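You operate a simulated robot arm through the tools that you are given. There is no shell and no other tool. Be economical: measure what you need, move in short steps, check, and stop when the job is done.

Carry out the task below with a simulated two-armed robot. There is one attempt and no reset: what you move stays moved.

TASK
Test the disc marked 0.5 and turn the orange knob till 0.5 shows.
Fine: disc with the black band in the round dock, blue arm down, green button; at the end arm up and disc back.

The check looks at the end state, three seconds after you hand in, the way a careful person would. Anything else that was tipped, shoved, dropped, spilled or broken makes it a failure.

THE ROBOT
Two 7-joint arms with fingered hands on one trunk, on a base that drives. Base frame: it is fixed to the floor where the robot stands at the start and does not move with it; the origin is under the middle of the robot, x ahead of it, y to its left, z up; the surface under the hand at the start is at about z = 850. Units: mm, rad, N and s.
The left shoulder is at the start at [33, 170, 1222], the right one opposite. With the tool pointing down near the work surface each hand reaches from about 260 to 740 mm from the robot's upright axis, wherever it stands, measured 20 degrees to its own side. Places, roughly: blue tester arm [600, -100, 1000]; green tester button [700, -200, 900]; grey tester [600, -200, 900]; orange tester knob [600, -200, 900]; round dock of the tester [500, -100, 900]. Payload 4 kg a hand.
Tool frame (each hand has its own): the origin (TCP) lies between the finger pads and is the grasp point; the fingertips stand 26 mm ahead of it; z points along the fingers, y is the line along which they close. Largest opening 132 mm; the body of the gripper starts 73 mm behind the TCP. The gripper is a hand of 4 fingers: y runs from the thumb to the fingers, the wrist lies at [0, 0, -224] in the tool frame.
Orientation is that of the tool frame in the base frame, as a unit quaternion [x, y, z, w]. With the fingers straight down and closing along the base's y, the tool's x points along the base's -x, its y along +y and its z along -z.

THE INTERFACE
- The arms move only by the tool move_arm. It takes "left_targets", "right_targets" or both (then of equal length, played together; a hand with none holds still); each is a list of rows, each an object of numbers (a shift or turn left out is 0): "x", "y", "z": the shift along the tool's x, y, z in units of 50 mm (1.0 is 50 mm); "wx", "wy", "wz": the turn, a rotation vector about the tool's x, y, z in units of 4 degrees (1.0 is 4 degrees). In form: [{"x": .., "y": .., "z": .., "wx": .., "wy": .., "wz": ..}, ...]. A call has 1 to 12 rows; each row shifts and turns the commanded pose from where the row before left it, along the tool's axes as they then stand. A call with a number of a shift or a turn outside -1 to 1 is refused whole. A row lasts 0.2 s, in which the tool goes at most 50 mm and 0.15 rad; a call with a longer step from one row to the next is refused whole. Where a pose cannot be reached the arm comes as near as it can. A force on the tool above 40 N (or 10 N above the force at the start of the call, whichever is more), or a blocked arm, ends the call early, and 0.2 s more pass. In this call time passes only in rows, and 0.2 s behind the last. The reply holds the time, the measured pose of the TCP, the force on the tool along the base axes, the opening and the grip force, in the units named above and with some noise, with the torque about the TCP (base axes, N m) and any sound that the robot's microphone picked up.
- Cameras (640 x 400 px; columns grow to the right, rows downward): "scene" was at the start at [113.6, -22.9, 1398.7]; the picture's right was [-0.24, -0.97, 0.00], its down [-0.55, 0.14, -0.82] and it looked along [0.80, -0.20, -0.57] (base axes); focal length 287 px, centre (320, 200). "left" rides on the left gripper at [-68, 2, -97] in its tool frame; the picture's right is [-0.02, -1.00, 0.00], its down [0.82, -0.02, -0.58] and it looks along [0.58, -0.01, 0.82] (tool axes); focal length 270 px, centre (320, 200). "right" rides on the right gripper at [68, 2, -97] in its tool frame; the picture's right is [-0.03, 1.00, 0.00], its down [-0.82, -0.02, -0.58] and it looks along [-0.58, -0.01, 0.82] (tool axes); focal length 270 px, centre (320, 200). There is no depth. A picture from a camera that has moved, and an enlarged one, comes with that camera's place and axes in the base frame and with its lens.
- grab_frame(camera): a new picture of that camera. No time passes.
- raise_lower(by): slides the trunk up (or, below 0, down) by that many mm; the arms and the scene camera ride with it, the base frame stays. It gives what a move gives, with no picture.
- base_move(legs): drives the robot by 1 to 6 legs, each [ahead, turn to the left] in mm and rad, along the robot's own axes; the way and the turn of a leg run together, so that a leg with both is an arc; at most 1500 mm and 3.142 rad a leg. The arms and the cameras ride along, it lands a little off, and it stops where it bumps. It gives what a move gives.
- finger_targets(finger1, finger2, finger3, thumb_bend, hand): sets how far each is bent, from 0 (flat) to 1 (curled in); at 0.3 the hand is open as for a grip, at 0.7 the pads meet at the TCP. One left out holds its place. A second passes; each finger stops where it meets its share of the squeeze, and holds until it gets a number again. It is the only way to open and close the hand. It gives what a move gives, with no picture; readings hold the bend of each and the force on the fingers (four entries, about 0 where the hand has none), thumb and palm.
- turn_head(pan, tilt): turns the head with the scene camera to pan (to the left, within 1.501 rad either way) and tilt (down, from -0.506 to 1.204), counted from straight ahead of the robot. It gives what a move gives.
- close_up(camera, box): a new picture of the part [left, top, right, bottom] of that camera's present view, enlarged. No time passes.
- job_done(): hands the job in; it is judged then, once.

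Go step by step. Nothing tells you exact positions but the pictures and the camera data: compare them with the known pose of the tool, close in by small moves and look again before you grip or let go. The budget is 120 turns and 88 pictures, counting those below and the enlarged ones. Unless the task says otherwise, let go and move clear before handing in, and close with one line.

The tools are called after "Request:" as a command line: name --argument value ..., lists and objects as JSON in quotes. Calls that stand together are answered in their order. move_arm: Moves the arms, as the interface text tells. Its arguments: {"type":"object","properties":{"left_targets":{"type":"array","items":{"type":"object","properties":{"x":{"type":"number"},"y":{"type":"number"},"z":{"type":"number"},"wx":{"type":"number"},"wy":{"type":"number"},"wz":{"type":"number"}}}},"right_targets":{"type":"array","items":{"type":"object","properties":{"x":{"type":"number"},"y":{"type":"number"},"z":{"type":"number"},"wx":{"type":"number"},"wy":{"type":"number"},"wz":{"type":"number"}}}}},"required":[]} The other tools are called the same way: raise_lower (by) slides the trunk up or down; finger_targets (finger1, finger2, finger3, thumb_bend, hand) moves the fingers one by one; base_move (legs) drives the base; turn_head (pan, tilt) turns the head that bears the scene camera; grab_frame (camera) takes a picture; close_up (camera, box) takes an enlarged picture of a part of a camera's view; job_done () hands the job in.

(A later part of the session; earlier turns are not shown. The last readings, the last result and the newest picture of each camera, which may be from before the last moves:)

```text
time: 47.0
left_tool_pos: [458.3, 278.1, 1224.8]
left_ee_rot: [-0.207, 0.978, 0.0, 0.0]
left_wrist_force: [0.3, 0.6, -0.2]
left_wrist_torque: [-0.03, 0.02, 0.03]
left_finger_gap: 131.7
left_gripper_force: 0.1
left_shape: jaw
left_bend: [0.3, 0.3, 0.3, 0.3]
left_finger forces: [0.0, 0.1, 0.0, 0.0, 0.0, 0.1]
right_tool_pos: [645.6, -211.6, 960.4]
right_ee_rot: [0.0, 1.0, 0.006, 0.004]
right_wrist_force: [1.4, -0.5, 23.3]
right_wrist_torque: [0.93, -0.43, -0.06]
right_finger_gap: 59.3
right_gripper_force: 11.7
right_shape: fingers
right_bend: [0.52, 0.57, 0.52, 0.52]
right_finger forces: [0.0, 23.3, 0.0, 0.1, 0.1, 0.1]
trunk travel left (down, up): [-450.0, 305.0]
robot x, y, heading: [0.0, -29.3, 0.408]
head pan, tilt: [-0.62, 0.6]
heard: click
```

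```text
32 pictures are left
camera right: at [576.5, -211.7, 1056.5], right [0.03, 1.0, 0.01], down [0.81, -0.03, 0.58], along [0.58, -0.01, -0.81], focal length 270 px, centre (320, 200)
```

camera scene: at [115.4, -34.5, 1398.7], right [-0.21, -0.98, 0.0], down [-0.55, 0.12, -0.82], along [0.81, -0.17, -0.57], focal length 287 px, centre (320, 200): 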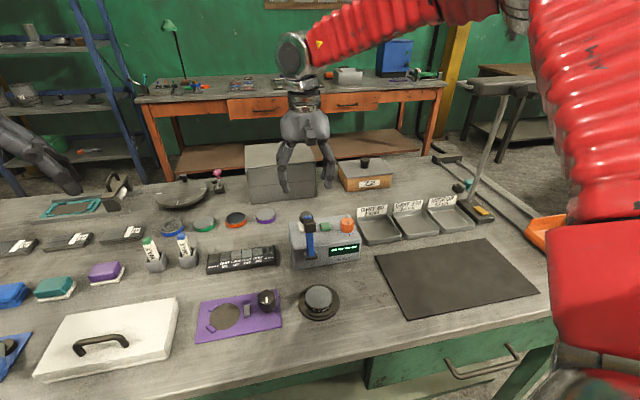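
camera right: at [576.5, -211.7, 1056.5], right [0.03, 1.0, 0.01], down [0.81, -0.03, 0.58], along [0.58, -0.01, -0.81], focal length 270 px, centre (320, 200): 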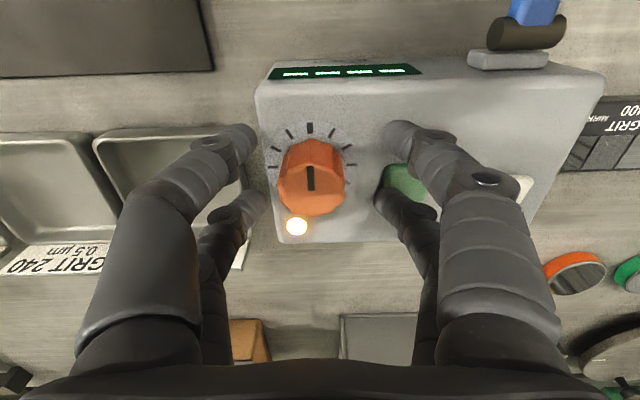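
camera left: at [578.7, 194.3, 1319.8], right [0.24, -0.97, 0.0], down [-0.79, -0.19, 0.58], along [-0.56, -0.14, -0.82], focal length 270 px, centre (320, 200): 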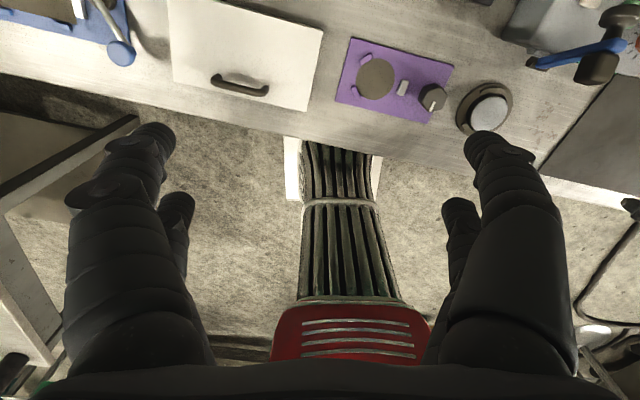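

Finger 2 bumped the green button again (just a re-test). I'll lift, yaw the hand ~45° so the fingers avoid the button, and narrow the opening.

Request:
move_arm --right_targets '[{"z": -0.5}, {"z": -0.5, "wz": -1}, {"wz": -1}, {"wz": -1}, {"wz": -1}, {"wz": -1}, {"wz": -1}, {"wz": -1}, {"wz": -1}, {"wz": -1}, {"wz": -1}, {"wz": -1}]'

Request:
finger_targets --hand "right" --finger1 0.57 --finger2 0.57 --finger3 0.57 --thumb_bend 0.57

Request:
grab_frame --camera "right"

Request:
close_up --camera "scene" --box '[285, 180, 405, 280]'

```text
time: 49.6
left_tool_pos: [459.9, 275.9, 1223.4]
left_ee_rot: [-0.207, 0.978, 0.0, 0.0]
left_wrist_force: [0.5, 0.6, 0.4]
left_wrist_torque: [-0.04, -0.01, 0.02]
left_finger_gap: 132.0
left_gripper_force: 0.0
left_shape: jaw
left_bend: [0.3, 0.3, 0.3, 0.3]
left_finger forces: [0.0, 0.1, 0.0, 0.0, 0.0, 0.1]
right_tool_pos: [643.3, -217.2, 1006.8]
right_ee_rot: [-0.375, 0.927, 0.003, 0.002]
right_wrist_force: [0.8, -0.2, -0.2]
right_wrist_torque: [0.01, 0.02, -0.01]
right_finger_gap: 59.6
right_gripper_force: 0.1
right_shape: fingers
right_bend: [0.52, 0.52, 0.52, 0.52]
right_finger forces: [0.0, 0.0, 0.0, 0.0, 0.0, 0.0]
trunk travel left (down, up): [-450.0, 305.0]
robot x, y, heading: [6.8, -27.2, 0.402]
head pan, tilt: [-0.62, 0.6]
```

```text
time: 50.6
left_tool_pos: [459.3, 277.9, 1223.3]
left_ee_rot: [-0.208, 0.978, 0.0, 0.0]
left_wrist_force: [0.7, -0.7, -0.4]
left_wrist_torque: [0.03, -0.03, -0.04]
left_finger_gap: 132.0
left_gripper_force: 0.1
left_shape: jaw
left_bend: [0.3, 0.3, 0.3, 0.3]
left_finger forces: [0.1, 0.1, 0.1, 0.0, 0.1, 0.0]
right_tool_pos: [642.6, -216.7, 1006.3]
right_ee_rot: [-0.375, 0.927, 0.003, 0.003]
right_wrist_force: [0.3, 0.1, 1.9]
right_wrist_torque: [-0.02, 0.03, 0.01]
right_finger_gap: 46.2
right_gripper_force: 0.0
right_shape: fingers
right_bend: [0.56, 0.56, 0.56, 0.56]
right_finger forces: [0.0, 0.0, 0.0, 0.0, 0.0, 0.0]
trunk travel left (down, up): [-450.0, 305.0]
robot x, y, heading: [-0.3, -26.5, 0.406]
head pan, tilt: [-0.62, 0.6]
```

```text
31 pictures are left
camera right: at [593.9, -263.9, 1102.4], right [-0.68, 0.74, 0.01], down [0.6, 0.55, 0.58], along [0.43, 0.4, -0.81], focal length 270 px, centre (320, 200)
```

right: 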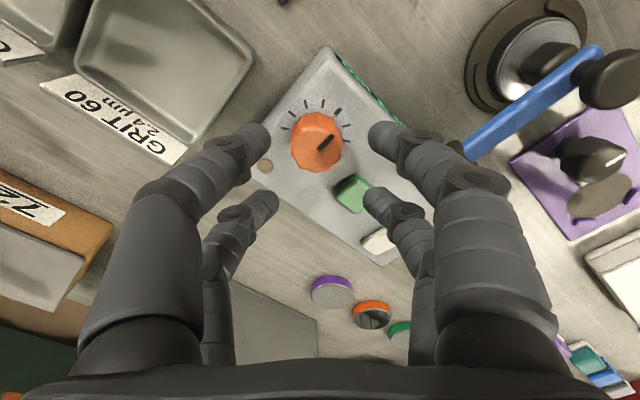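

```text
4.00 times, centred on (345, 230) of scene
camera zoom: at [115.4, -34.7, 1398.7], right [-0.21, -0.98, 0.0], down [-0.55, 0.12, -0.82], along [0.81, -0.17, -0.57], focal length 1150 px, centre (220, 80)
```

zoom: 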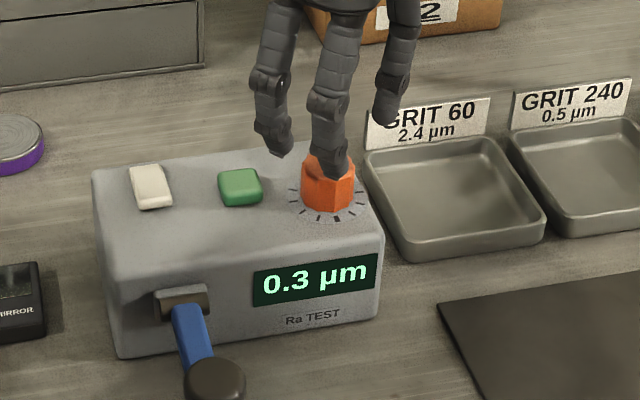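

Display again shows 0.3. Hand is yawed and centred on the knob; narrow to 0.61 and descend.

Request:
finger_targets --hand "right" --finger1 0.6 --finger2 0.61 --finger3 0.6 --thumb_bend 0.6

Request:
move_arm --right_targets '[{"z": 0.3}, {"z": 0.3}, {"z": 0.26}, {}]'

Request:
grab_frame --camera "right"

```text
time: 51.6
left_tool_pos: [460.3, 277.0, 1224.0]
left_ee_rot: [-0.208, 0.978, 0.0, 0.0]
left_wrist_force: [-0.4, 1.3, 0.0]
left_wrist_torque: [-0.02, -0.02, 0.0]
left_finger_gap: 132.0
left_gripper_force: 0.0
left_shape: jaw
left_bend: [0.3, 0.3, 0.3, 0.3]
left_finger forces: [0.0, 0.0, 0.0, 0.0, 0.0, 0.0]
right_tool_pos: [642.6, -216.8, 1006.2]
right_ee_rot: [-0.376, 0.927, 0.004, 0.002]
right_wrist_force: [-0.4, 0.8, -0.3]
right_wrist_torque: [-0.01, -0.01, 0.0]
right_finger_gap: 33.2
right_gripper_force: 0.0
right_shape: fingers
right_bend: [0.6, 0.61, 0.6, 0.6]
right_finger forces: [0.0, 0.0, 0.1, 0.1, 0.0, 0.0]
trunk travel left (down, up): [-450.0, 305.0]
robot x, y, heading: [2.8, -24.4, 0.405]
head pan, tilt: [-0.62, 0.6]
```

```text
time: 52.6
left_tool_pos: [460.0, 277.0, 1224.1]
left_ee_rot: [-0.206, 0.979, 0.0, 0.0]
left_wrist_force: [0.4, -0.1, 0.5]
left_wrist_torque: [0.01, 0.0, 0.03]
left_finger_gap: 132.0
left_gripper_force: 0.1
left_shape: jaw
left_bend: [0.3, 0.3, 0.3, 0.3]
left_finger forces: [0.0, 0.0, 0.1, 0.0, 0.0, 0.0]
right_tool_pos: [643.9, -215.8, 965.7]
right_ee_rot: [-0.375, 0.927, 0.004, 0.001]
right_wrist_force: [-0.3, -0.6, 0.1]
right_wrist_torque: [-0.02, 0.03, 0.03]
right_finger_gap: 32.9
right_gripper_force: 0.0
right_shape: fingers
right_bend: [0.6, 0.61, 0.6, 0.6]
right_finger forces: [0.0, 0.1, 0.0, 0.1, 0.0, 0.0]
trunk travel left (down, up): [-450.0, 305.0]
robot x, y, heading: [1.9, -25.3, 0.407]
head pan, tilt: [-0.62, 0.6]
```

```text
29 pictures are left
camera right: at [595.3, -262.5, 1059.6], right [-0.68, 0.74, 0.0], down [0.6, 0.55, 0.58], along [0.43, 0.4, -0.81], focal length 270 px, centre (320, 200)
```

right: 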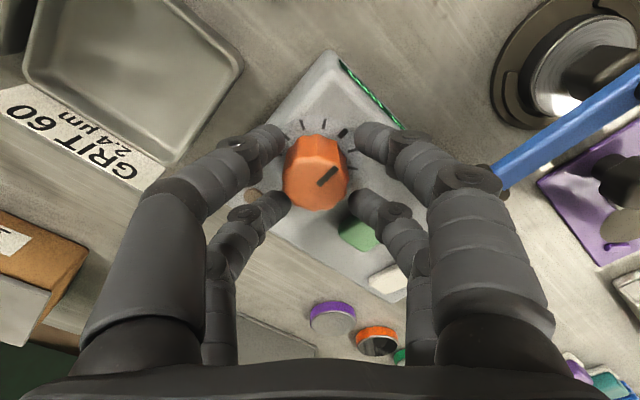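

Well around the knob and clear of the button. Closing on it.

Request:
move_arm --right_targets '[{"z": 0.08}, {}]'

Request:
finger_targets --hand "right" --finger1 0.69 --finger2 0.69 --finger3 0.69 --thumb_bend 0.69

```text
time: 53.2
left_tool_pos: [460.6, 276.5, 1223.1]
left_ee_rot: [-0.207, 0.978, 0.001, 0.0]
left_wrist_force: [0.0, -0.6, -0.4]
left_wrist_torque: [-0.01, -0.02, 0.0]
left_finger_gap: 132.0
left_gripper_force: 0.1
left_shape: jaw
left_bend: [0.3, 0.3, 0.3, 0.3]
left_finger forces: [0.0, 0.1, 0.0, 0.0, 0.1, 0.1]
right_tool_pos: [645.5, -217.0, 960.6]
right_ee_rot: [-0.375, 0.927, 0.004, 0.002]
right_wrist_force: [-0.1, 0.0, -0.5]
right_wrist_torque: [-0.03, 0.02, 0.0]
right_finger_gap: 33.0
right_gripper_force: 0.1
right_shape: fingers
right_bend: [0.6, 0.61, 0.6, 0.6]
right_finger forces: [0.1, 0.0, 0.0, 0.0, 0.0, 0.0]
trunk travel left (down, up): [-450.0, 305.0]
robot x, y, heading: [5.6, -24.4, 0.408]
head pan, tilt: [-0.62, 0.6]
```

```text
time: 54.2
left_tool_pos: [459.3, 277.2, 1223.3]
left_ee_rot: [-0.207, 0.978, -0.001, -0.001]
left_wrist_force: [0.4, -0.6, 0.1]
left_wrist_torque: [-0.01, -0.02, -0.02]
left_finger_gap: 131.8
left_gripper_force: 0.1
left_shape: jaw
left_bend: [0.3, 0.3, 0.3, 0.3]
left_finger forces: [0.0, 0.0, 0.1, 0.0, 0.0, 0.1]
right_tool_pos: [645.6, -215.5, 960.5]
right_ee_rot: [-0.374, 0.927, 0.003, 0.003]
right_wrist_force: [2.9, -1.8, -1.2]
right_wrist_torque: [-0.01, -0.08, 0.02]
right_finger_gap: 7.5
right_gripper_force: 3.0
right_shape: fingers
right_bend: [0.68, 0.67, 0.66, 0.68]
right_finger forces: [0.3, 1.4, 2.4, 0.0, 1.6, 0.1]
trunk travel left (down, up): [-450.0, 305.0]
robot x, y, heading: [1.1, -27.7, 0.406]
head pan, tilt: [-0.62, 0.6]
```

Lightly gripped. Tighten a little, turn 20° clockwise and read the display.

Request:
finger_targets --hand "right" --finger1 0.74 --finger2 0.72 --finger3 0.72 --thumb_bend 0.74

Request:
move_arm --right_targets '[{"wz": 1}, {"wz": 1}, {"wz": 1}, {"wz": 1}, {"wz": 1}, {}]'

Request:
close_up --camera "scene" --box '[295, 190, 395, 270]'

```text
time: 55.2
left_tool_pos: [460.1, 276.9, 1224.2]
left_ee_rot: [-0.207, 0.978, -0.001, 0.0]
left_wrist_force: [-0.1, -1.3, 0.2]
left_wrist_torque: [-0.05, 0.0, 0.0]
left_finger_gap: 131.9
left_gripper_force: 0.1
left_shape: jaw
left_bend: [0.3, 0.3, 0.3, 0.3]
left_finger forces: [0.0, 0.0, 0.0, 0.0, 0.0, 0.0]
right_tool_pos: [644.7, -216.3, 958.8]
right_ee_rot: [-0.374, 0.927, 0.003, 0.001]
right_wrist_force: [0.4, -2.1, -4.7]
right_wrist_torque: [-0.02, -0.03, 0.01]
right_finger_gap: 0.0
right_gripper_force: 10.1
right_shape: fingers
right_bend: [0.72, 0.7, 0.68, 0.71]
right_finger forces: [4.2, 4.6, 5.3, 0.1, 5.5, 0.0]
trunk travel left (down, up): [-450.0, 305.0]
robot x, y, heading: [5.5, -28.1, 0.406]
head pan, tilt: [-0.62, 0.6]
```

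```text
time: 56.6
left_tool_pos: [460.7, 277.6, 1223.2]
left_ee_rot: [-0.207, 0.978, 0.0, 0.0]
left_wrist_force: [-1.0, -0.2, 0.1]
left_wrist_torque: [0.0, 0.0, 0.01]
left_finger_gap: 131.8
left_gripper_force: 0.1
left_shape: jaw
left_bend: [0.3, 0.3, 0.3, 0.3]
left_finger forces: [0.0, 0.1, 0.1, 0.0, 0.0, 0.1]
right_tool_pos: [644.9, -215.8, 959.3]
right_ee_rot: [-0.207, 0.978, 0.004, 0.002]
right_wrist_force: [4.2, 2.9, -3.7]
right_wrist_torque: [0.03, -0.05, -0.04]
right_finger_gap: 0.0
right_gripper_force: 10.4
right_shape: fingers
right_bend: [0.72, 0.7, 0.69, 0.71]
right_finger forces: [3.8, 7.0, 5.7, 0.0, 4.3, 0.0]
trunk travel left (down, up): [-450.0, 305.0]
robot x, y, heading: [1.5, -23.5, 0.407]
head pan, tilt: [-0.62, 0.6]
```

```text
5.00 times, centred on (345, 230) of scene
camera zoom: at [116.5, -34.4, 1398.6], right [-0.21, -0.98, 0.0], down [-0.55, 0.12, -0.82], along [0.81, -0.17, -0.57], focal length 1437 px, centre (195, 50)
```

zoom: 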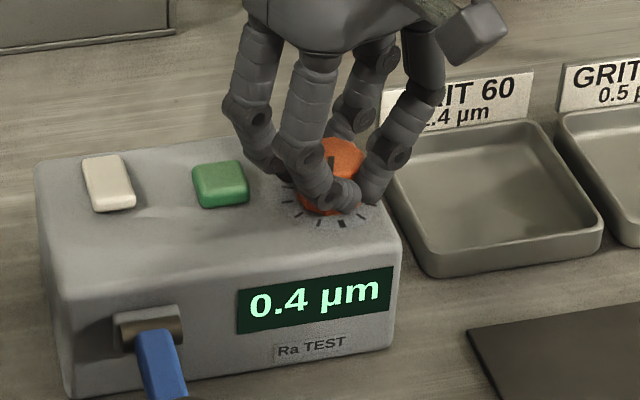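

Clockwise raises it: 0.4 now. Another 16°.

Request:
move_arm --right_targets '[{"wz": 1}, {"wz": 1}, {"wz": 1}, {"wz": 1}, {}]'

Request:
close_up --camera "scene" --box '[295, 190, 395, 270]'

```text
time: 57.8
left_tool_pos: [460.2, 276.6, 1223.7]
left_ee_rot: [-0.207, 0.978, 0.0, -0.001]
left_wrist_force: [0.2, -0.2, -0.2]
left_wrist_torque: [0.02, 0.01, -0.02]
left_finger_gap: 132.0
left_gripper_force: 0.1
left_shape: jaw
left_bend: [0.3, 0.3, 0.3, 0.3]
left_finger forces: [0.0, 0.0, 0.0, 0.1, 0.0, 0.1]
right_tool_pos: [644.3, -215.4, 959.3]
right_ee_rot: [-0.068, 0.998, 0.004, 0.001]
right_wrist_force: [8.2, -0.6, -3.1]
right_wrist_torque: [-0.02, -0.11, 0.02]
right_finger_gap: 0.1
right_gripper_force: 11.1
right_shape: fingers
right_bend: [0.72, 0.7, 0.69, 0.71]
right_finger forces: [3.5, 7.2, 7.5, 0.1, 4.3, 0.1]
trunk travel left (down, up): [-450.0, 305.0]
robot x, y, heading: [3.4, -23.7, 0.406]
head pan, tilt: [-0.62, 0.6]
```

```text
5.00 times, centred on (345, 230) of scene
camera zoom: at [116.9, -34.7, 1398.6], right [-0.21, -0.98, 0.0], down [-0.55, 0.12, -0.82], along [0.81, -0.17, -0.57], focal length 1437 px, centre (195, 50)
```

zoom: 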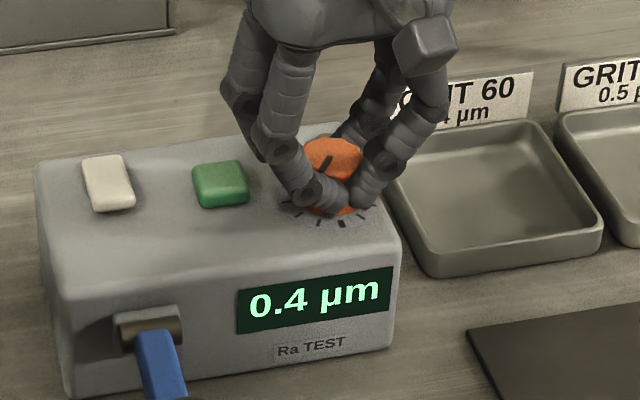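

Still 0.4, but the pointer is moving. 12° more.

Request:
move_arm --right_targets '[{"wz": 1}, {"wz": 1}, {"wz": 1}, {}]'

Request:
close_up --camera "scene" --box '[295, 190, 395, 270]'

```text
time: 58.8
left_tool_pos: [461.8, 277.0, 1222.7]
left_ee_rot: [-0.207, 0.978, 0.0, -0.001]
left_wrist_force: [-0.2, 0.5, 0.2]
left_wrist_torque: [-0.01, -0.02, -0.04]
left_finger_gap: 132.0
left_gripper_force: 0.0
left_shape: jaw
left_bend: [0.3, 0.3, 0.3, 0.3]
left_finger forces: [0.0, 0.0, 0.1, 0.1, 0.1, 0.0]
right_tool_pos: [644.5, -215.9, 960.5]
right_ee_rot: [0.036, 0.999, 0.004, 0.001]
right_wrist_force: [10.3, 1.1, -1.8]
right_wrist_torque: [0.03, -0.2, -0.01]
right_finger_gap: 0.1
right_gripper_force: 11.9
right_shape: fingers
right_bend: [0.72, 0.7, 0.69, 0.72]
right_finger forces: [4.0, 8.8, 7.4, 0.1, 4.1, 0.0]
trunk travel left (down, up): [-450.0, 305.0]
robot x, y, heading: [1.6, -26.0, 0.405]
head pan, tilt: [-0.62, 0.6]
```

```text
5.00 times, centred on (345, 230) of scene
camera zoom: at [117.1, -34.5, 1398.5], right [-0.21, -0.98, 0.0], down [-0.55, 0.12, -0.82], along [0.81, -0.17, -0.57], focal length 1437 px, centre (195, 50)
```

zoom: 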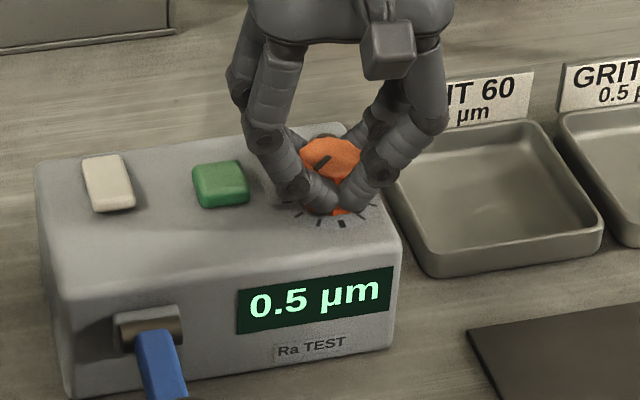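

0.5 shows. A small 4° more for margin, then release and check.

Request:
move_arm --right_targets '[{"wz": 1}, {}]'

Request:
finger_targets --hand "right" --finger1 0.6 --finger2 0.62 --finger3 0.6 --thumb_bend 0.6

Request:
close_up --camera "scene" --box '[295, 190, 395, 270]'

```text
time: 59.4
left_tool_pos: [460.9, 277.0, 1223.1]
left_ee_rot: [-0.207, 0.978, -0.001, 0.0]
left_wrist_force: [-0.5, 0.4, 0.1]
left_wrist_torque: [0.02, 0.01, -0.04]
left_finger_gap: 132.0
left_gripper_force: 0.1
left_shape: jaw
left_bend: [0.3, 0.3, 0.3, 0.3]
left_finger forces: [0.0, 0.0, 0.0, 0.1, 0.1, 0.0]
right_tool_pos: [644.6, -216.6, 959.6]
right_ee_rot: [0.071, 0.997, 0.004, 0.001]
right_wrist_force: [9.3, 1.4, -2.5]
right_wrist_torque: [0.04, -0.25, 0.0]
right_finger_gap: 0.0
right_gripper_force: 12.6
right_shape: fingers
right_bend: [0.72, 0.7, 0.69, 0.72]
right_finger forces: [4.2, 9.1, 7.1, 0.0, 4.1, 0.1]
trunk travel left (down, up): [-450.0, 305.0]
robot x, y, heading: [1.5, -27.9, 0.411]
head pan, tilt: [-0.62, 0.6]
```

```text
time: 60.4
left_tool_pos: [461.0, 277.1, 1223.6]
left_ee_rot: [-0.207, 0.978, 0.0, -0.001]
left_wrist_force: [-0.2, 0.7, 0.1]
left_wrist_torque: [0.0, 0.01, 0.02]
left_finger_gap: 132.1
left_gripper_force: 0.0
left_shape: jaw
left_bend: [0.3, 0.3, 0.3, 0.3]
left_finger forces: [0.0, 0.0, 0.0, 0.0, 0.0, 0.0]
right_tool_pos: [644.2, -216.9, 960.8]
right_ee_rot: [0.071, 0.997, 0.004, 0.001]
right_wrist_force: [0.0, -0.5, -0.5]
right_wrist_torque: [0.0, 0.0, 0.0]
right_finger_gap: 31.8
right_gripper_force: 0.0
right_shape: fingers
right_bend: [0.6, 0.62, 0.6, 0.6]
right_finger forces: [0.0, 0.1, 0.1, 0.1, 0.0, 0.0]
trunk travel left (down, up): [-450.0, 305.0]
robot x, y, heading: [0.9, -30.2, 0.405]
head pan, tilt: [-0.62, 0.6]
```

```text
5.00 times, centred on (345, 230) of scene
camera zoom: at [115.5, -34.6, 1398.7], right [-0.21, -0.98, 0.0], down [-0.55, 0.12, -0.82], along [0.81, -0.17, -0.57], focal length 1437 px, centre (195, 50)
```

zoom: 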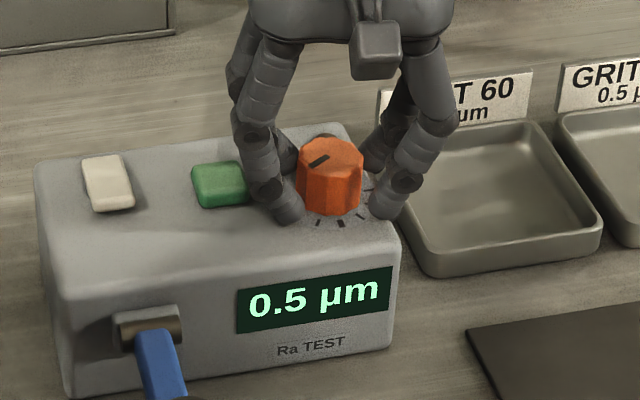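

Locked at 0.5. Now lift off, restore yaw and move over the ball (≈(503,-113.5,937)).

Request:
move_arm --right_targets '[{"z": -0.6}, {"z": -0.9}, {"z": -0.7, "wz": -1}, {"wz": -1}, {"x": 0.56, "y": 0.41}, {"x": 0.56, "y": 0.41}, {"x": 0.56, "y": 0.41}, {"x": 0.56, "y": 0.41}, {"x": 0.58, "y": 0.42}, {}]'

Request:
finger_targets --hand "right" --finger1 0.54 --finger2 0.54 --finger3 0.54 --thumb_bend 0.54

Request:
grab_frame --camera "right"

```text
time: 62.6
left_tool_pos: [460.2, 276.4, 1224.5]
left_ee_rot: [-0.207, 0.978, -0.001, -0.001]
left_wrist_force: [0.6, 0.8, 0.7]
left_wrist_torque: [-0.02, 0.01, -0.01]
left_finger_gap: 132.0
left_gripper_force: 0.0
left_shape: jaw
left_bend: [0.3, 0.3, 0.3, 0.3]
left_finger forces: [0.1, 0.0, 0.0, 0.0, 0.1, 0.0]
right_tool_pos: [502.7, -116.7, 1070.0]
right_ee_rot: [0.0, 1.0, 0.004, 0.001]
right_wrist_force: [-0.3, -0.2, 0.6]
right_wrist_torque: [0.03, -0.01, -0.01]
right_finger_gap: 31.9
right_gripper_force: 0.2
right_shape: fingers
right_bend: [0.6, 0.62, 0.6, 0.6]
right_finger forces: [0.0, 0.0, 0.0, 0.0, 0.0, 0.0]
trunk travel left (down, up): [-450.0, 305.0]
robot x, y, heading: [1.6, -26.7, 0.412]
head pan, tilt: [-0.62, 0.6]
```

```text
time: 63.6
left_tool_pos: [460.7, 276.6, 1223.6]
left_ee_rot: [-0.206, 0.978, -0.001, 0.0]
left_wrist_force: [-0.1, 0.4, 0.1]
left_wrist_torque: [0.0, 0.01, 0.04]
left_finger_gap: 131.6
left_gripper_force: 0.0
left_shape: jaw
left_bend: [0.3, 0.3, 0.3, 0.3]
left_finger forces: [0.0, 0.0, 0.1, 0.0, 0.0, 0.0]
right_tool_pos: [504.0, -116.3, 1070.3]
right_ee_rot: [0.0, 1.0, 0.004, 0.001]
right_wrist_force: [-0.7, -0.1, -0.4]
right_wrist_torque: [-0.02, 0.03, 0.01]
right_finger_gap: 51.8
right_gripper_force: 0.0
right_shape: fingers
right_bend: [0.54, 0.54, 0.54, 0.54]
right_finger forces: [0.0, 0.0, 0.0, 0.1, 0.0, 0.0]
trunk travel left (down, up): [-450.0, 305.0]
robot x, y, heading: [7.1, -28.2, 0.411]
head pan, tilt: [-0.62, 0.6]
```

```text
24 pictures are left
camera right: at [436.1, -115.9, 1166.4], right [0.03, 1.0, 0.01], down [0.82, -0.03, 0.58], along [0.58, -0.01, -0.82], focal length 270 px, centre (320, 200)
```

right: 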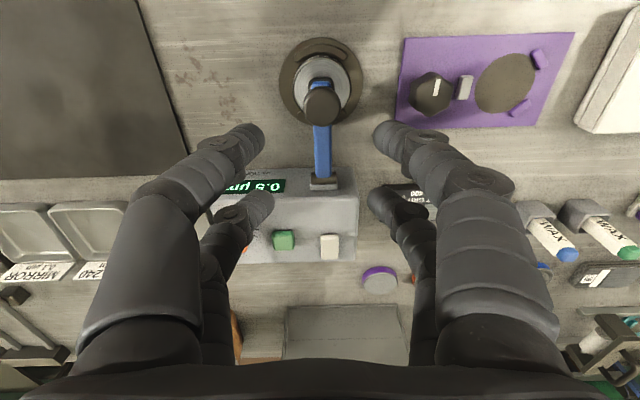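

Ball ≈(502,-114). Descend to z≈942 and grip it.

Request:
move_arm --right_targets '[{"x": 0.04, "y": 0.05, "z": 0.8}, {"z": 0.8}, {"z": 0.6}, {"z": 0.36}, {}]'

Request:
finger_targets --hand "right" --finger1 0.68 --finger2 0.68 --finger3 0.68 --thumb_bend 0.68

Request:
grab_frame --camera "right"

```text
time: 64.8
left_tool_pos: [460.1, 276.7, 1224.5]
left_ee_rot: [-0.207, 0.978, 0.0, 0.0]
left_wrist_force: [0.5, 0.1, -0.6]
left_wrist_torque: [0.01, -0.03, -0.02]
left_finger_gap: 131.9
left_gripper_force: 0.1
left_shape: jaw
left_bend: [0.3, 0.3, 0.3, 0.3]
left_finger forces: [0.1, 0.0, 0.0, 0.0, 0.0, 0.0]
right_tool_pos: [498.4, -111.7, 943.4]
right_ee_rot: [0.0, 1.0, 0.004, 0.001]
right_wrist_force: [-0.9, 0.2, -0.1]
right_wrist_torque: [0.03, 0.0, 0.03]
right_finger_gap: 52.1
right_gripper_force: 0.1
right_shape: fingers
right_bend: [0.54, 0.54, 0.54, 0.54]
right_finger forces: [0.0, 0.0, 0.0, 0.0, 0.1, 0.0]
trunk travel left (down, up): [-450.0, 305.0]
robot x, y, heading: [1.7, -28.4, 0.406]
head pan, tilt: [-0.62, 0.6]
```

```text
time: 65.8
left_tool_pos: [459.8, 277.5, 1223.3]
left_ee_rot: [-0.207, 0.978, 0.001, 0.0]
left_wrist_force: [0.1, 0.6, 0.2]
left_wrist_torque: [0.0, -0.03, -0.01]
left_finger_gap: 131.8
left_gripper_force: 0.0
left_shape: jaw
left_bend: [0.3, 0.3, 0.3, 0.3]
left_finger forces: [0.0, 0.0, 0.0, 0.0, 0.0, 0.0]
right_tool_pos: [499.4, -111.7, 943.3]
right_ee_rot: [0.0, 1.0, 0.005, 0.001]
right_wrist_force: [0.2, -0.5, -0.3]
right_wrist_torque: [0.01, 0.01, 0.01]
right_finger_gap: 7.5
right_gripper_force: 0.5
right_shape: fingers
right_bend: [0.68, 0.68, 0.67, 0.68]
right_finger forces: [0.0, 0.0, 0.5, 0.0, 0.0, 0.0]
trunk travel left (down, up): [-450.0, 305.0]
robot x, y, heading: [5.2, -29.2, 0.413]
head pan, tilt: [-0.62, 0.6]
```

```text
23 pictures are left
camera right: at [431.9, -110.8, 1039.6], right [0.03, 1.0, 0.01], down [0.82, -0.03, 0.58], along [0.58, -0.01, -0.82], focal length 270 px, centre (320, 200)
```

right: 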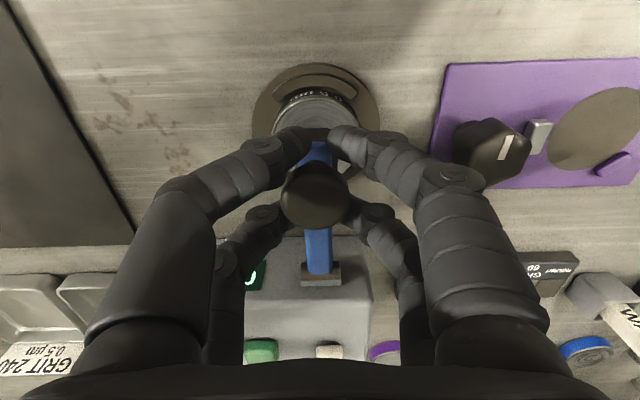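

The fingers have closed under the ball around its stem. I'll centre slightly, and lift along the reverse arc.

Request:
finger_targets --hand "right" --finger1 0.65 --finger2 0.65 --finger3 0.65 --thumb_bend 0.65

Request:
move_arm --right_targets '[{"y": -0.05}, {"x": -0.07, "z": -0.14}, {"x": -0.07, "z": -0.14}, {"x": -0.18, "z": -0.28}, {"x": -0.22, "z": -0.22}, {}]'

Request:
close_up --camera "scene" --box '[265, 200, 385, 320]'

```text
time: 66.8
left_tool_pos: [460.3, 277.4, 1223.2]
left_ee_rot: [-0.207, 0.978, 0.0, -0.001]
left_wrist_force: [0.4, 0.4, -0.7]
left_wrist_torque: [0.0, 0.01, 0.0]
left_finger_gap: 131.9
left_gripper_force: 0.0
left_shape: jaw
left_bend: [0.3, 0.3, 0.3, 0.3]
left_finger forces: [0.0, 0.0, 0.0, 0.0, 0.0, 0.0]
right_tool_pos: [498.9, -110.9, 942.9]
right_ee_rot: [0.0, 1.0, 0.004, 0.001]
right_wrist_force: [-0.4, 0.5, 0.1]
right_wrist_torque: [0.03, -0.03, 0.02]
right_finger_gap: 15.9
right_gripper_force: 0.1
right_shape: fingers
right_bend: [0.65, 0.65, 0.65, 0.65]
right_finger forces: [0.1, 0.0, 0.0, 0.0, 0.0, 0.0]
trunk travel left (down, up): [-450.0, 305.0]
robot x, y, heading: [4.0, -26.6, 0.409]
head pan, tilt: [-0.62, 0.6]
```

```text
time: 68.2
left_tool_pos: [459.9, 277.0, 1224.5]
left_ee_rot: [-0.208, 0.978, 0.0, 0.0]
left_wrist_force: [0.3, 0.2, -0.2]
left_wrist_torque: [0.03, 0.04, 0.0]
left_finger_gap: 132.1
left_gripper_force: 0.1
left_shape: jaw
left_bend: [0.3, 0.3, 0.3, 0.3]
left_finger forces: [0.0, 0.0, 0.0, 0.0, 0.0, 0.0]
right_tool_pos: [527.9, -111.4, 982.1]
right_ee_rot: [0.0, 1.0, 0.005, 0.001]
right_wrist_force: [-3.0, -2.4, 0.3]
right_wrist_torque: [-0.03, 0.02, -0.01]
right_finger_gap: 19.6
right_gripper_force: 1.7
right_shape: fingers
right_bend: [0.65, 0.65, 0.65, 0.64]
right_finger forces: [0.2, 0.0, 0.1, 0.0, 3.2, 0.1]
trunk travel left (down, up): [-450.0, 305.0]
robot x, y, heading: [5.7, -25.1, 0.41]
head pan, tilt: [-0.62, 0.6]
```

```text
3.33 times, centred on (325, 260) of scene
camera zoom: at [114.8, -35.1, 1398.7], right [-0.21, -0.98, 0.0], down [-0.55, 0.12, -0.82], along [0.81, -0.17, -0.57], focal length 958 px, centre (303, 0)
```

zoom: 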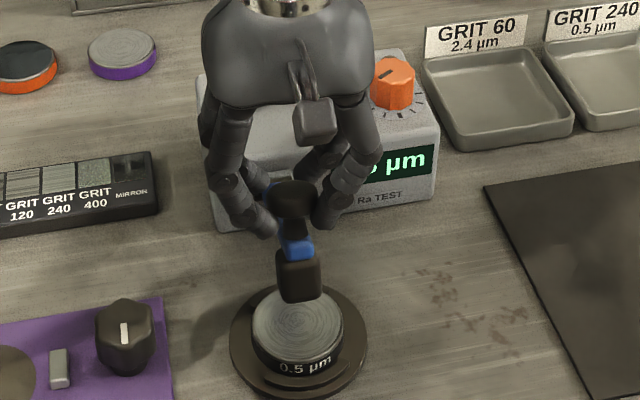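

The arm is lifting off the disc. Continue along the arc.

Request:
move_arm --right_targets '[{"x": -0.28, "y": -0.04, "z": -0.18}, {"x": -0.28, "z": -0.14}, {"x": -0.32, "z": -0.08}, {"x": -0.32, "z": -0.04}, {}]'

Request:
close_up --camera "scene" --box '[265, 180, 385, 300]'

```text
time: 69.4
left_tool_pos: [457.9, 276.8, 1223.4]
left_ee_rot: [-0.208, 0.978, -0.001, 0.0]
left_wrist_force: [0.8, 0.6, -0.1]
left_wrist_torque: [0.01, -0.01, 0.0]
left_finger_gap: 131.9
left_gripper_force: 0.0
left_shape: jaw
left_bend: [0.3, 0.3, 0.3, 0.3]
left_finger forces: [0.0, 0.0, 0.0, 0.1, 0.0, 0.1]
right_tool_pos: [588.5, -116.0, 1005.1]
right_ee_rot: [0.0, 1.0, 0.004, 0.0]
right_wrist_force: [-0.3, 1.4, -0.6]
right_wrist_torque: [0.02, 0.0, -0.01]
right_finger_gap: 18.2
right_gripper_force: 0.2
right_shape: fingers
right_bend: [0.64, 0.65, 0.65, 0.65]
right_finger forces: [0.9, 0.0, 0.1, 0.0, 0.0, 0.0]
trunk travel left (down, up): [-450.0, 305.0]
robot x, y, heading: [2.2, -22.2, 0.407]
head pan, tilt: [-0.62, 0.6]
```

```text
3.33 times, centred on (325, 240) of scene
camera zoom: at [115.1, -34.6, 1398.7], right [-0.21, -0.98, 0.0], down [-0.55, 0.12, -0.82], along [0.81, -0.17, -0.57], focal length 958 px, centre (303, 67)
```

zoom: 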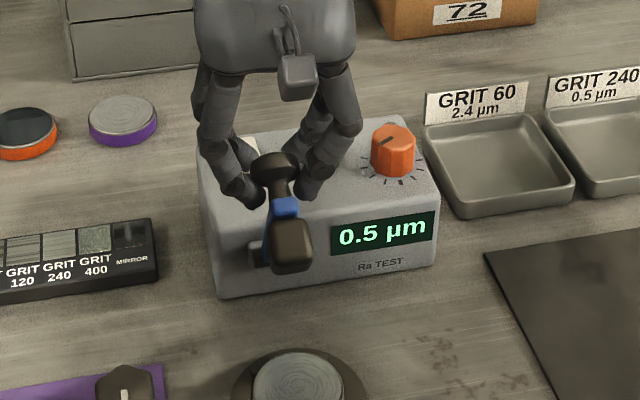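

Continue back to the upright rest position.

Request:
move_arm --right_targets '[{"x": -0.34, "z": 0.02}, {"x": -0.33, "z": 0.08}, {"x": -0.36, "z": 0.16}, {"x": -0.08, "z": 0.05}, {}]'

Request:
close_up --camera "scene" --box '[265, 180, 385, 300]'

```text
time: 70.6
left_tool_pos: [459.8, 278.1, 1224.0]
left_ee_rot: [-0.208, 0.978, 0.0, 0.0]
left_wrist_force: [-0.3, -0.3, 0.1]
left_wrist_torque: [0.01, 0.0, 0.0]
left_finger_gap: 132.0
left_gripper_force: 0.1
left_shape: jaw
left_bend: [0.3, 0.3, 0.3, 0.3]
left_finger forces: [0.0, 0.1, 0.0, 0.0, 0.0, 0.1]
right_tool_pos: [641.0, -114.1, 988.0]
right_ee_rot: [0.0, 1.0, 0.005, 0.001]
right_wrist_force: [0.4, -0.6, -0.6]
right_wrist_torque: [0.02, -0.05, 0.01]
right_finger_gap: 16.8
right_gripper_force: 0.0
right_shape: fingers
right_bend: [0.65, 0.65, 0.65, 0.65]
right_finger forces: [0.0, 0.1, 0.0, 0.0, 0.1, 0.0]
trunk travel left (down, up): [-450.0, 305.0]
robot x, y, heading: [6.1, -26.3, 0.413]
head pan, tilt: [-0.62, 0.6]
```

```text
3.33 times, centred on (325, 240) of scene
camera zoom: at [115.6, -34.7, 1398.7], right [-0.21, -0.98, 0.0], down [-0.55, 0.12, -0.82], along [0.81, -0.17, -0.57], focal length 958 px, centre (303, 67)
```

zoom: 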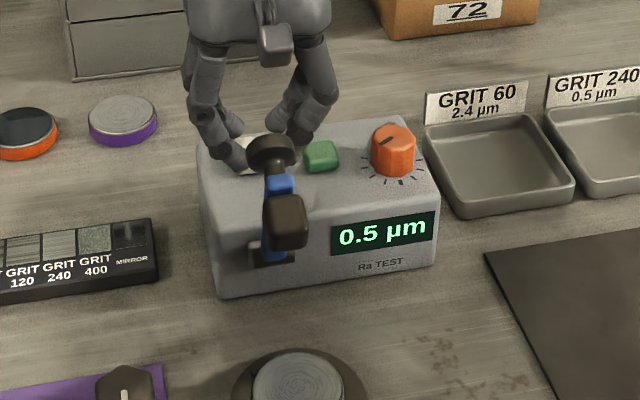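

The ball slipped out of the cage; the arm is standing about vertical but not fully back. I'll go around in front and push the foot block back with closed fingers.

Request:
move_arm --right_targets '[{"z": -0.5}, {"z": -0.8}, {"z": -0.8}, {"x": 0.75}, {"x": 0.75}, {"x": 0.75}, {"x": 0.75}, {"x": 0.1}, {}]'

Request:
finger_targets --hand "right" --finger1 0.69 --finger2 0.69 --finger3 0.69 --thumb_bend 0.69

Request:
grab_frame --camera "right"

```text
time: 72.6
left_tool_pos: [458.9, 277.9, 1223.3]
left_ee_rot: [-0.206, 0.978, -0.001, 0.001]
left_wrist_force: [-0.5, 0.4, -0.6]
left_wrist_torque: [-0.01, -0.02, 0.02]
left_finger_gap: 132.1
left_gripper_force: 0.1
left_shape: jaw
left_bend: [0.3, 0.3, 0.3, 0.3]
left_finger forces: [0.1, 0.1, 0.0, 0.0, 0.0, 0.1]
right_tool_pos: [487.8, -117.9, 1092.5]
right_ee_rot: [0.0, 1.0, 0.004, 0.001]
right_wrist_force: [0.4, -0.4, 0.5]
right_wrist_torque: [0.0, 0.01, 0.01]
right_finger_gap: 17.2
right_gripper_force: 0.1
right_shape: fingers
right_bend: [0.65, 0.65, 0.65, 0.65]
right_finger forces: [0.0, 0.1, 0.0, 0.1, 0.1, 0.0]
trunk travel left (down, up): [-450.0, 305.0]
robot x, y, heading: [5.6, -27.0, 0.408]
head pan, tilt: [-0.62, 0.6]
```

```text
time: 73.6
left_tool_pos: [459.5, 275.5, 1223.5]
left_ee_rot: [-0.207, 0.978, 0.001, 0.0]
left_wrist_force: [-0.2, -0.1, -0.1]
left_wrist_torque: [0.01, 0.04, -0.02]
left_finger_gap: 132.0
left_gripper_force: 0.0
left_shape: jaw
left_bend: [0.3, 0.3, 0.3, 0.3]
left_finger forces: [0.0, 0.1, 0.0, 0.0, 0.1, 0.0]
right_tool_pos: [489.4, -118.6, 1095.3]
right_ee_rot: [0.0, 1.0, 0.004, 0.001]
right_wrist_force: [0.4, 0.1, -0.2]
right_wrist_torque: [-0.03, 0.0, -0.01]
right_finger_gap: 4.7
right_gripper_force: 0.1
right_shape: fingers
right_bend: [0.69, 0.69, 0.69, 0.69]
right_finger forces: [0.1, 0.1, 0.0, 0.0, 0.0, 0.1]
trunk travel left (down, up): [-450.0, 305.0]
robot x, y, heading: [2.2, -27.4, 0.411]
head pan, tilt: [-0.62, 0.6]
```

```text
19 pictures are left
camera right: at [421.7, -116.9, 1189.7], right [0.03, 1.0, 0.01], down [0.82, -0.03, 0.58], along [0.58, -0.01, -0.82], focal length 270 px, centre (320, 200)
```

right: 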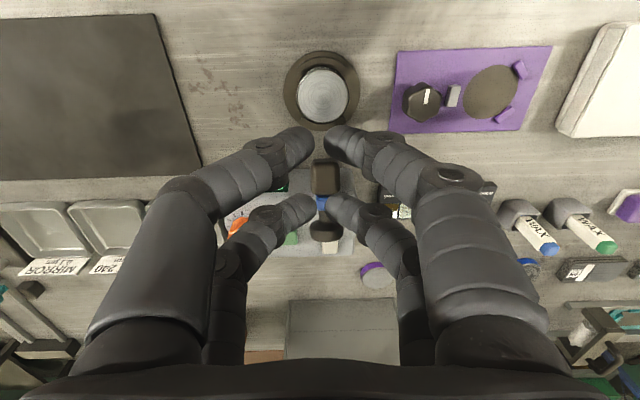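

Now descend in front of the foot block (a bit further back for clearance).

Request:
move_arm --right_targets '[{"x": 0.4, "y": 0.06}, {"z": 0.6}, {"z": 0.6}, {"z": 0.6}, {}]'

Request:
close_up --camera "scene" --box '[255, 170, 395, 310]'

```text
time: 74.8
left_tool_pos: [458.4, 277.2, 1224.9]
left_ee_rot: [-0.207, 0.978, -0.001, 0.0]
left_wrist_force: [1.1, 0.1, 0.2]
left_wrist_torque: [-0.01, 0.01, -0.04]
left_finger_gap: 131.8
left_gripper_force: 0.1
left_shape: jaw
left_bend: [0.3, 0.3, 0.3, 0.3]
left_finger forces: [0.0, 0.1, 0.1, 0.1, 0.0, 0.0]
right_tool_pos: [466.3, -113.5, 1004.5]
right_ee_rot: [0.0, 1.0, 0.005, 0.001]
right_wrist_force: [0.6, 0.8, 0.0]
right_wrist_torque: [0.03, -0.01, -0.05]
right_finger_gap: 4.6
right_gripper_force: 0.0
right_shape: fingers
right_bend: [0.69, 0.69, 0.69, 0.69]
right_finger forces: [0.0, 0.0, 0.0, 0.0, 0.1, 0.1]
trunk travel left (down, up): [-450.0, 305.0]
robot x, y, heading: [2.7, -25.1, 0.409]
head pan, tilt: [-0.62, 0.6]
```

```text
2.86 times, centred on (325, 240) of scene
camera zoom: at [114.5, -34.8, 1398.8], right [-0.21, -0.98, 0.0], down [-0.55, 0.12, -0.82], along [0.81, -0.17, -0.57], focal length 821 px, centre (306, 86)
```

zoom: 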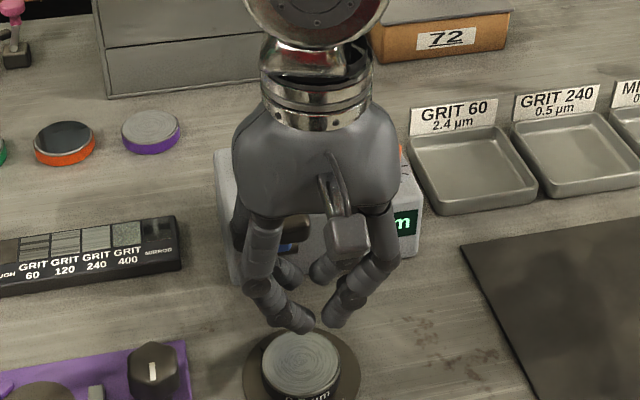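

Pushing the block back (+x) in small steps.

Request:
move_arm --right_targets '[{"x": -0.3}, {"x": -0.3}, {"x": -0.25}, {"x": -0.2}, {"x": -0.2}, {}]'

Request:
close_up --camera "scene" --box '[255, 170, 395, 310]'

```text
time: 76.2
left_tool_pos: [459.8, 276.6, 1224.0]
left_ee_rot: [-0.208, 0.978, 0.0, 0.0]
left_wrist_force: [-0.2, 0.9, 0.1]
left_wrist_torque: [-0.02, 0.02, -0.01]
left_finger_gap: 131.7
left_gripper_force: 0.0
left_shape: jaw
left_bend: [0.3, 0.3, 0.3, 0.3]
left_finger forces: [0.0, 0.0, 0.1, 0.0, 0.1, 0.1]
right_tool_pos: [528.9, -113.3, 1003.8]
right_ee_rot: [-0.001, 1.0, 0.004, 0.0]
right_wrist_force: [-1.3, -1.0, 0.3]
right_wrist_torque: [-0.03, -0.02, 0.05]
right_finger_gap: 4.5
right_gripper_force: 0.7
right_shape: fingers
right_bend: [0.69, 0.69, 0.69, 0.69]
right_finger forces: [0.1, 0.2, 0.1, 0.0, 0.1, 0.0]
trunk travel left (down, up): [-450.0, 305.0]
robot x, y, heading: [0.7, -27.5, 0.409]
head pan, tilt: [-0.62, 0.6]
```

```text
2.86 times, centred on (325, 240) of scene
camera zoom: at [115.1, -34.7, 1398.7], right [-0.21, -0.98, 0.0], down [-0.55, 0.12, -0.82], along [0.81, -0.17, -0.57], focal length 821 px, centre (306, 86)
```

zoom: 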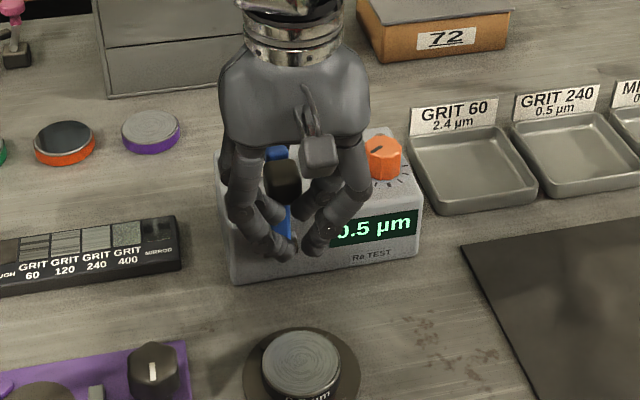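

Almost there; about 15 mm more.

Request:
move_arm --right_targets '[{"x": -0.12}, {"x": -0.12}, {"x": -0.08}, {}]'

Request:
close_up --camera "scene" --box '[265, 170, 385, 270]'

```text
time: 77.2
left_tool_pos: [460.2, 276.6, 1222.9]
left_ee_rot: [-0.207, 0.978, 0.0, 0.0]
left_wrist_force: [-0.6, 0.3, 0.3]
left_wrist_torque: [0.01, 0.01, 0.03]
left_finger_gap: 132.2
left_gripper_force: 0.0
left_shape: jaw
left_bend: [0.3, 0.3, 0.3, 0.3]
left_finger forces: [0.0, 0.0, 0.1, 0.0, 0.0, 0.1]
right_tool_pos: [547.0, -112.7, 1003.0]
right_ee_rot: [0.0, 1.0, 0.004, 0.001]
right_wrist_force: [0.3, -0.3, 0.3]
right_wrist_torque: [0.0, 0.0, 0.01]
right_finger_gap: 4.4
right_gripper_force: 0.1
right_shape: fingers
right_bend: [0.69, 0.69, 0.69, 0.69]
right_finger forces: [0.1, 0.0, 0.0, 0.0, 0.1, 0.1]
trunk travel left (down, up): [-450.0, 305.0]
robot x, y, heading: [-0.2, -24.7, 0.411]
head pan, tilt: [-0.62, 0.6]
```

```text
4.00 times, centred on (325, 220) of scene
camera zoom: at [115.4, -34.7, 1398.7], right [-0.21, -0.98, 0.0], down [-0.55, 0.12, -0.82], along [0.81, -0.17, -0.57], focal length 1150 px, centre (300, 120)
```

zoom: 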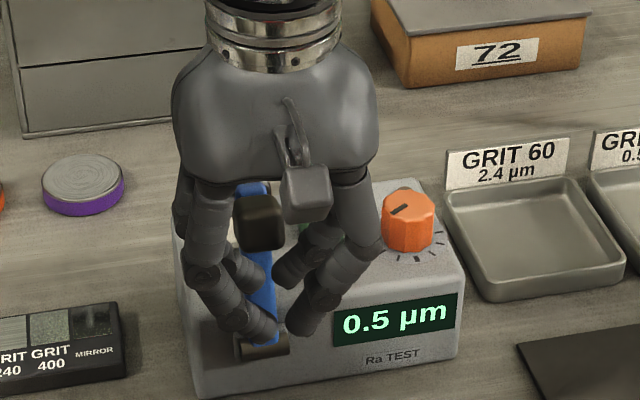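

The arm is back exactly at its original upright position. Retreat, open and position over the disc in the dock.

Request:
move_arm --right_targets '[{"x": 0.5}, {"x": 0.45, "y": -0.02}, {}]'

Request:
finger_targets --hand "right" --finger1 0.45 --finger2 0.45 --finger3 0.45 --thumb_bend 0.45

Request:
grab_frame --camera "right"

```text
time: 78.0
left_tool_pos: [459.8, 277.8, 1223.7]
left_ee_rot: [-0.208, 0.978, -0.001, 0.0]
left_wrist_force: [0.2, 0.5, -0.1]
left_wrist_torque: [0.02, -0.02, 0.0]
left_finger_gap: 131.9
left_gripper_force: 0.1
left_shape: jaw
left_bend: [0.3, 0.3, 0.3, 0.3]
left_finger forces: [0.0, 0.1, 0.0, 0.1, 0.1, 0.1]
right_tool_pos: [499.7, -115.6, 1004.3]
right_ee_rot: [0.0, 1.0, 0.005, 0.001]
right_wrist_force: [-0.3, -0.5, -0.5]
right_wrist_torque: [0.0, -0.03, 0.0]
right_finger_gap: 4.5
right_gripper_force: 0.2
right_shape: fingers
right_bend: [0.69, 0.69, 0.69, 0.69]
right_finger forces: [0.0, 0.0, 0.0, 0.1, 0.0, 0.0]
trunk travel left (down, up): [-450.0, 305.0]
robot x, y, heading: [2.7, -24.0, 0.407]
head pan, tilt: [-0.62, 0.6]
```

```text
time: 79.0
left_tool_pos: [459.1, 277.5, 1223.5]
left_ee_rot: [-0.207, 0.978, 0.0, 0.0]
left_wrist_force: [0.1, 0.6, 0.2]
left_wrist_torque: [0.01, 0.0, -0.01]
left_finger_gap: 132.0
left_gripper_force: 0.1
left_shape: jaw
left_bend: [0.3, 0.3, 0.3, 0.3]
left_finger forces: [0.0, 0.0, 0.0, 0.0, 0.0, 0.0]
right_tool_pos: [499.9, -115.6, 1004.0]
right_ee_rot: [0.0, 1.0, 0.005, 0.001]
right_wrist_force: [0.0, 1.0, 0.2]
right_wrist_torque: [0.0, 0.0, 0.0]
right_finger_gap: 82.4
right_gripper_force: 0.0
right_shape: fingers
right_bend: [0.45, 0.45, 0.45, 0.45]
right_finger forces: [0.1, 0.1, 0.0, 0.0, 0.0, 0.0]
trunk travel left (down, up): [-450.0, 305.0]
robot x, y, heading: [2.6, -25.2, 0.407]
head pan, tilt: [-0.62, 0.6]
```

```text
15 pictures are left
camera right: at [431.8, -114.0, 1100.2], right [0.03, 1.0, 0.01], down [0.82, -0.03, 0.58], along [0.58, -0.01, -0.82], focal length 270 px, centre (320, 200)
```

right: 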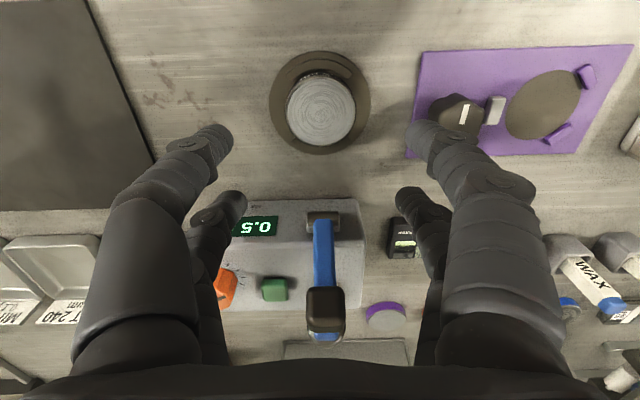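

Disc is centred under the hand. Descend and grip as before.

Request:
move_arm --right_targets '[{"y": 0.03, "z": 0.7}, {"z": 0.7}, {"z": 0.5}, {"z": 0.36}, {}]'

Request:
finger_targets --hand "right" --finger1 0.58 --finger2 0.56 --finger3 0.57 --thumb_bend 0.6

Request:
close_up --camera "right" --box '[220, 60, 420, 240]'

```text
time: 80.2
left_tool_pos: [459.8, 276.9, 1225.4]
left_ee_rot: [-0.207, 0.978, 0.001, 0.0]
left_wrist_force: [-0.8, 0.2, 0.0]
left_wrist_torque: [0.0, 0.02, 0.03]
left_finger_gap: 131.7
left_gripper_force: 0.1
left_shape: jaw
left_bend: [0.3, 0.3, 0.3, 0.3]
left_finger forces: [0.0, 0.0, 0.0, 0.0, 0.1, 0.1]
right_tool_pos: [498.5, -111.2, 891.6]
right_ee_rot: [0.0, 1.0, 0.005, 0.001]
right_wrist_force: [0.4, -0.2, -0.1]
right_wrist_torque: [0.02, 0.0, 0.01]
right_finger_gap: 82.2
right_gripper_force: 0.0
right_shape: fingers
right_bend: [0.45, 0.45, 0.45, 0.45]
right_finger forces: [0.0, 0.0, 0.0, 0.1, 0.0, 0.1]
trunk travel left (down, up): [-450.0, 305.0]
robot x, y, heading: [4.9, -27.5, 0.409]
head pan, tilt: [-0.62, 0.6]
```

```text
time: 81.2
left_tool_pos: [461.5, 276.5, 1224.0]
left_ee_rot: [-0.207, 0.978, 0.0, 0.0]
left_wrist_force: [-0.5, -0.5, 0.3]
left_wrist_torque: [-0.01, -0.01, 0.04]
left_finger_gap: 131.8
left_gripper_force: 0.0
left_shape: jaw
left_bend: [0.3, 0.3, 0.3, 0.3]
left_finger forces: [0.0, 0.0, 0.0, 0.0, 0.1, 0.0]
right_tool_pos: [498.3, -113.1, 892.1]
right_ee_rot: [0.001, 1.0, 0.004, 0.001]
right_wrist_force: [0.2, -2.7, -0.1]
right_wrist_torque: [-0.07, 0.0, 0.04]
right_finger_gap: 42.0
right_gripper_force: 3.6
right_shape: fingers
right_bend: [0.57, 0.54, 0.54, 0.59]
right_finger forces: [0.0, 1.8, 1.6, 0.0, 2.9, 0.1]
trunk travel left (down, up): [-450.0, 305.0]
robot x, y, heading: [2.4, -28.0, 0.409]
head pan, tilt: [-0.62, 0.6]
```

```text
2.22 times, centred on (320, 150) of right
camera zoom: at [431.5, -111.3, 987.3], right [0.03, 1.0, 0.01], down [0.82, -0.03, 0.58], along [0.58, -0.01, -0.82], focal length 601 px, centre (320, 311)
```

zoom: 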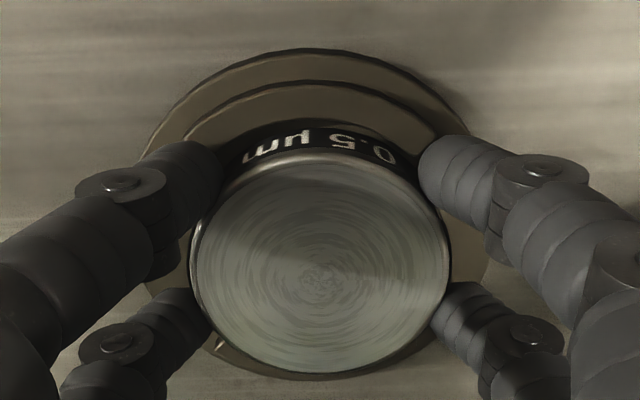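

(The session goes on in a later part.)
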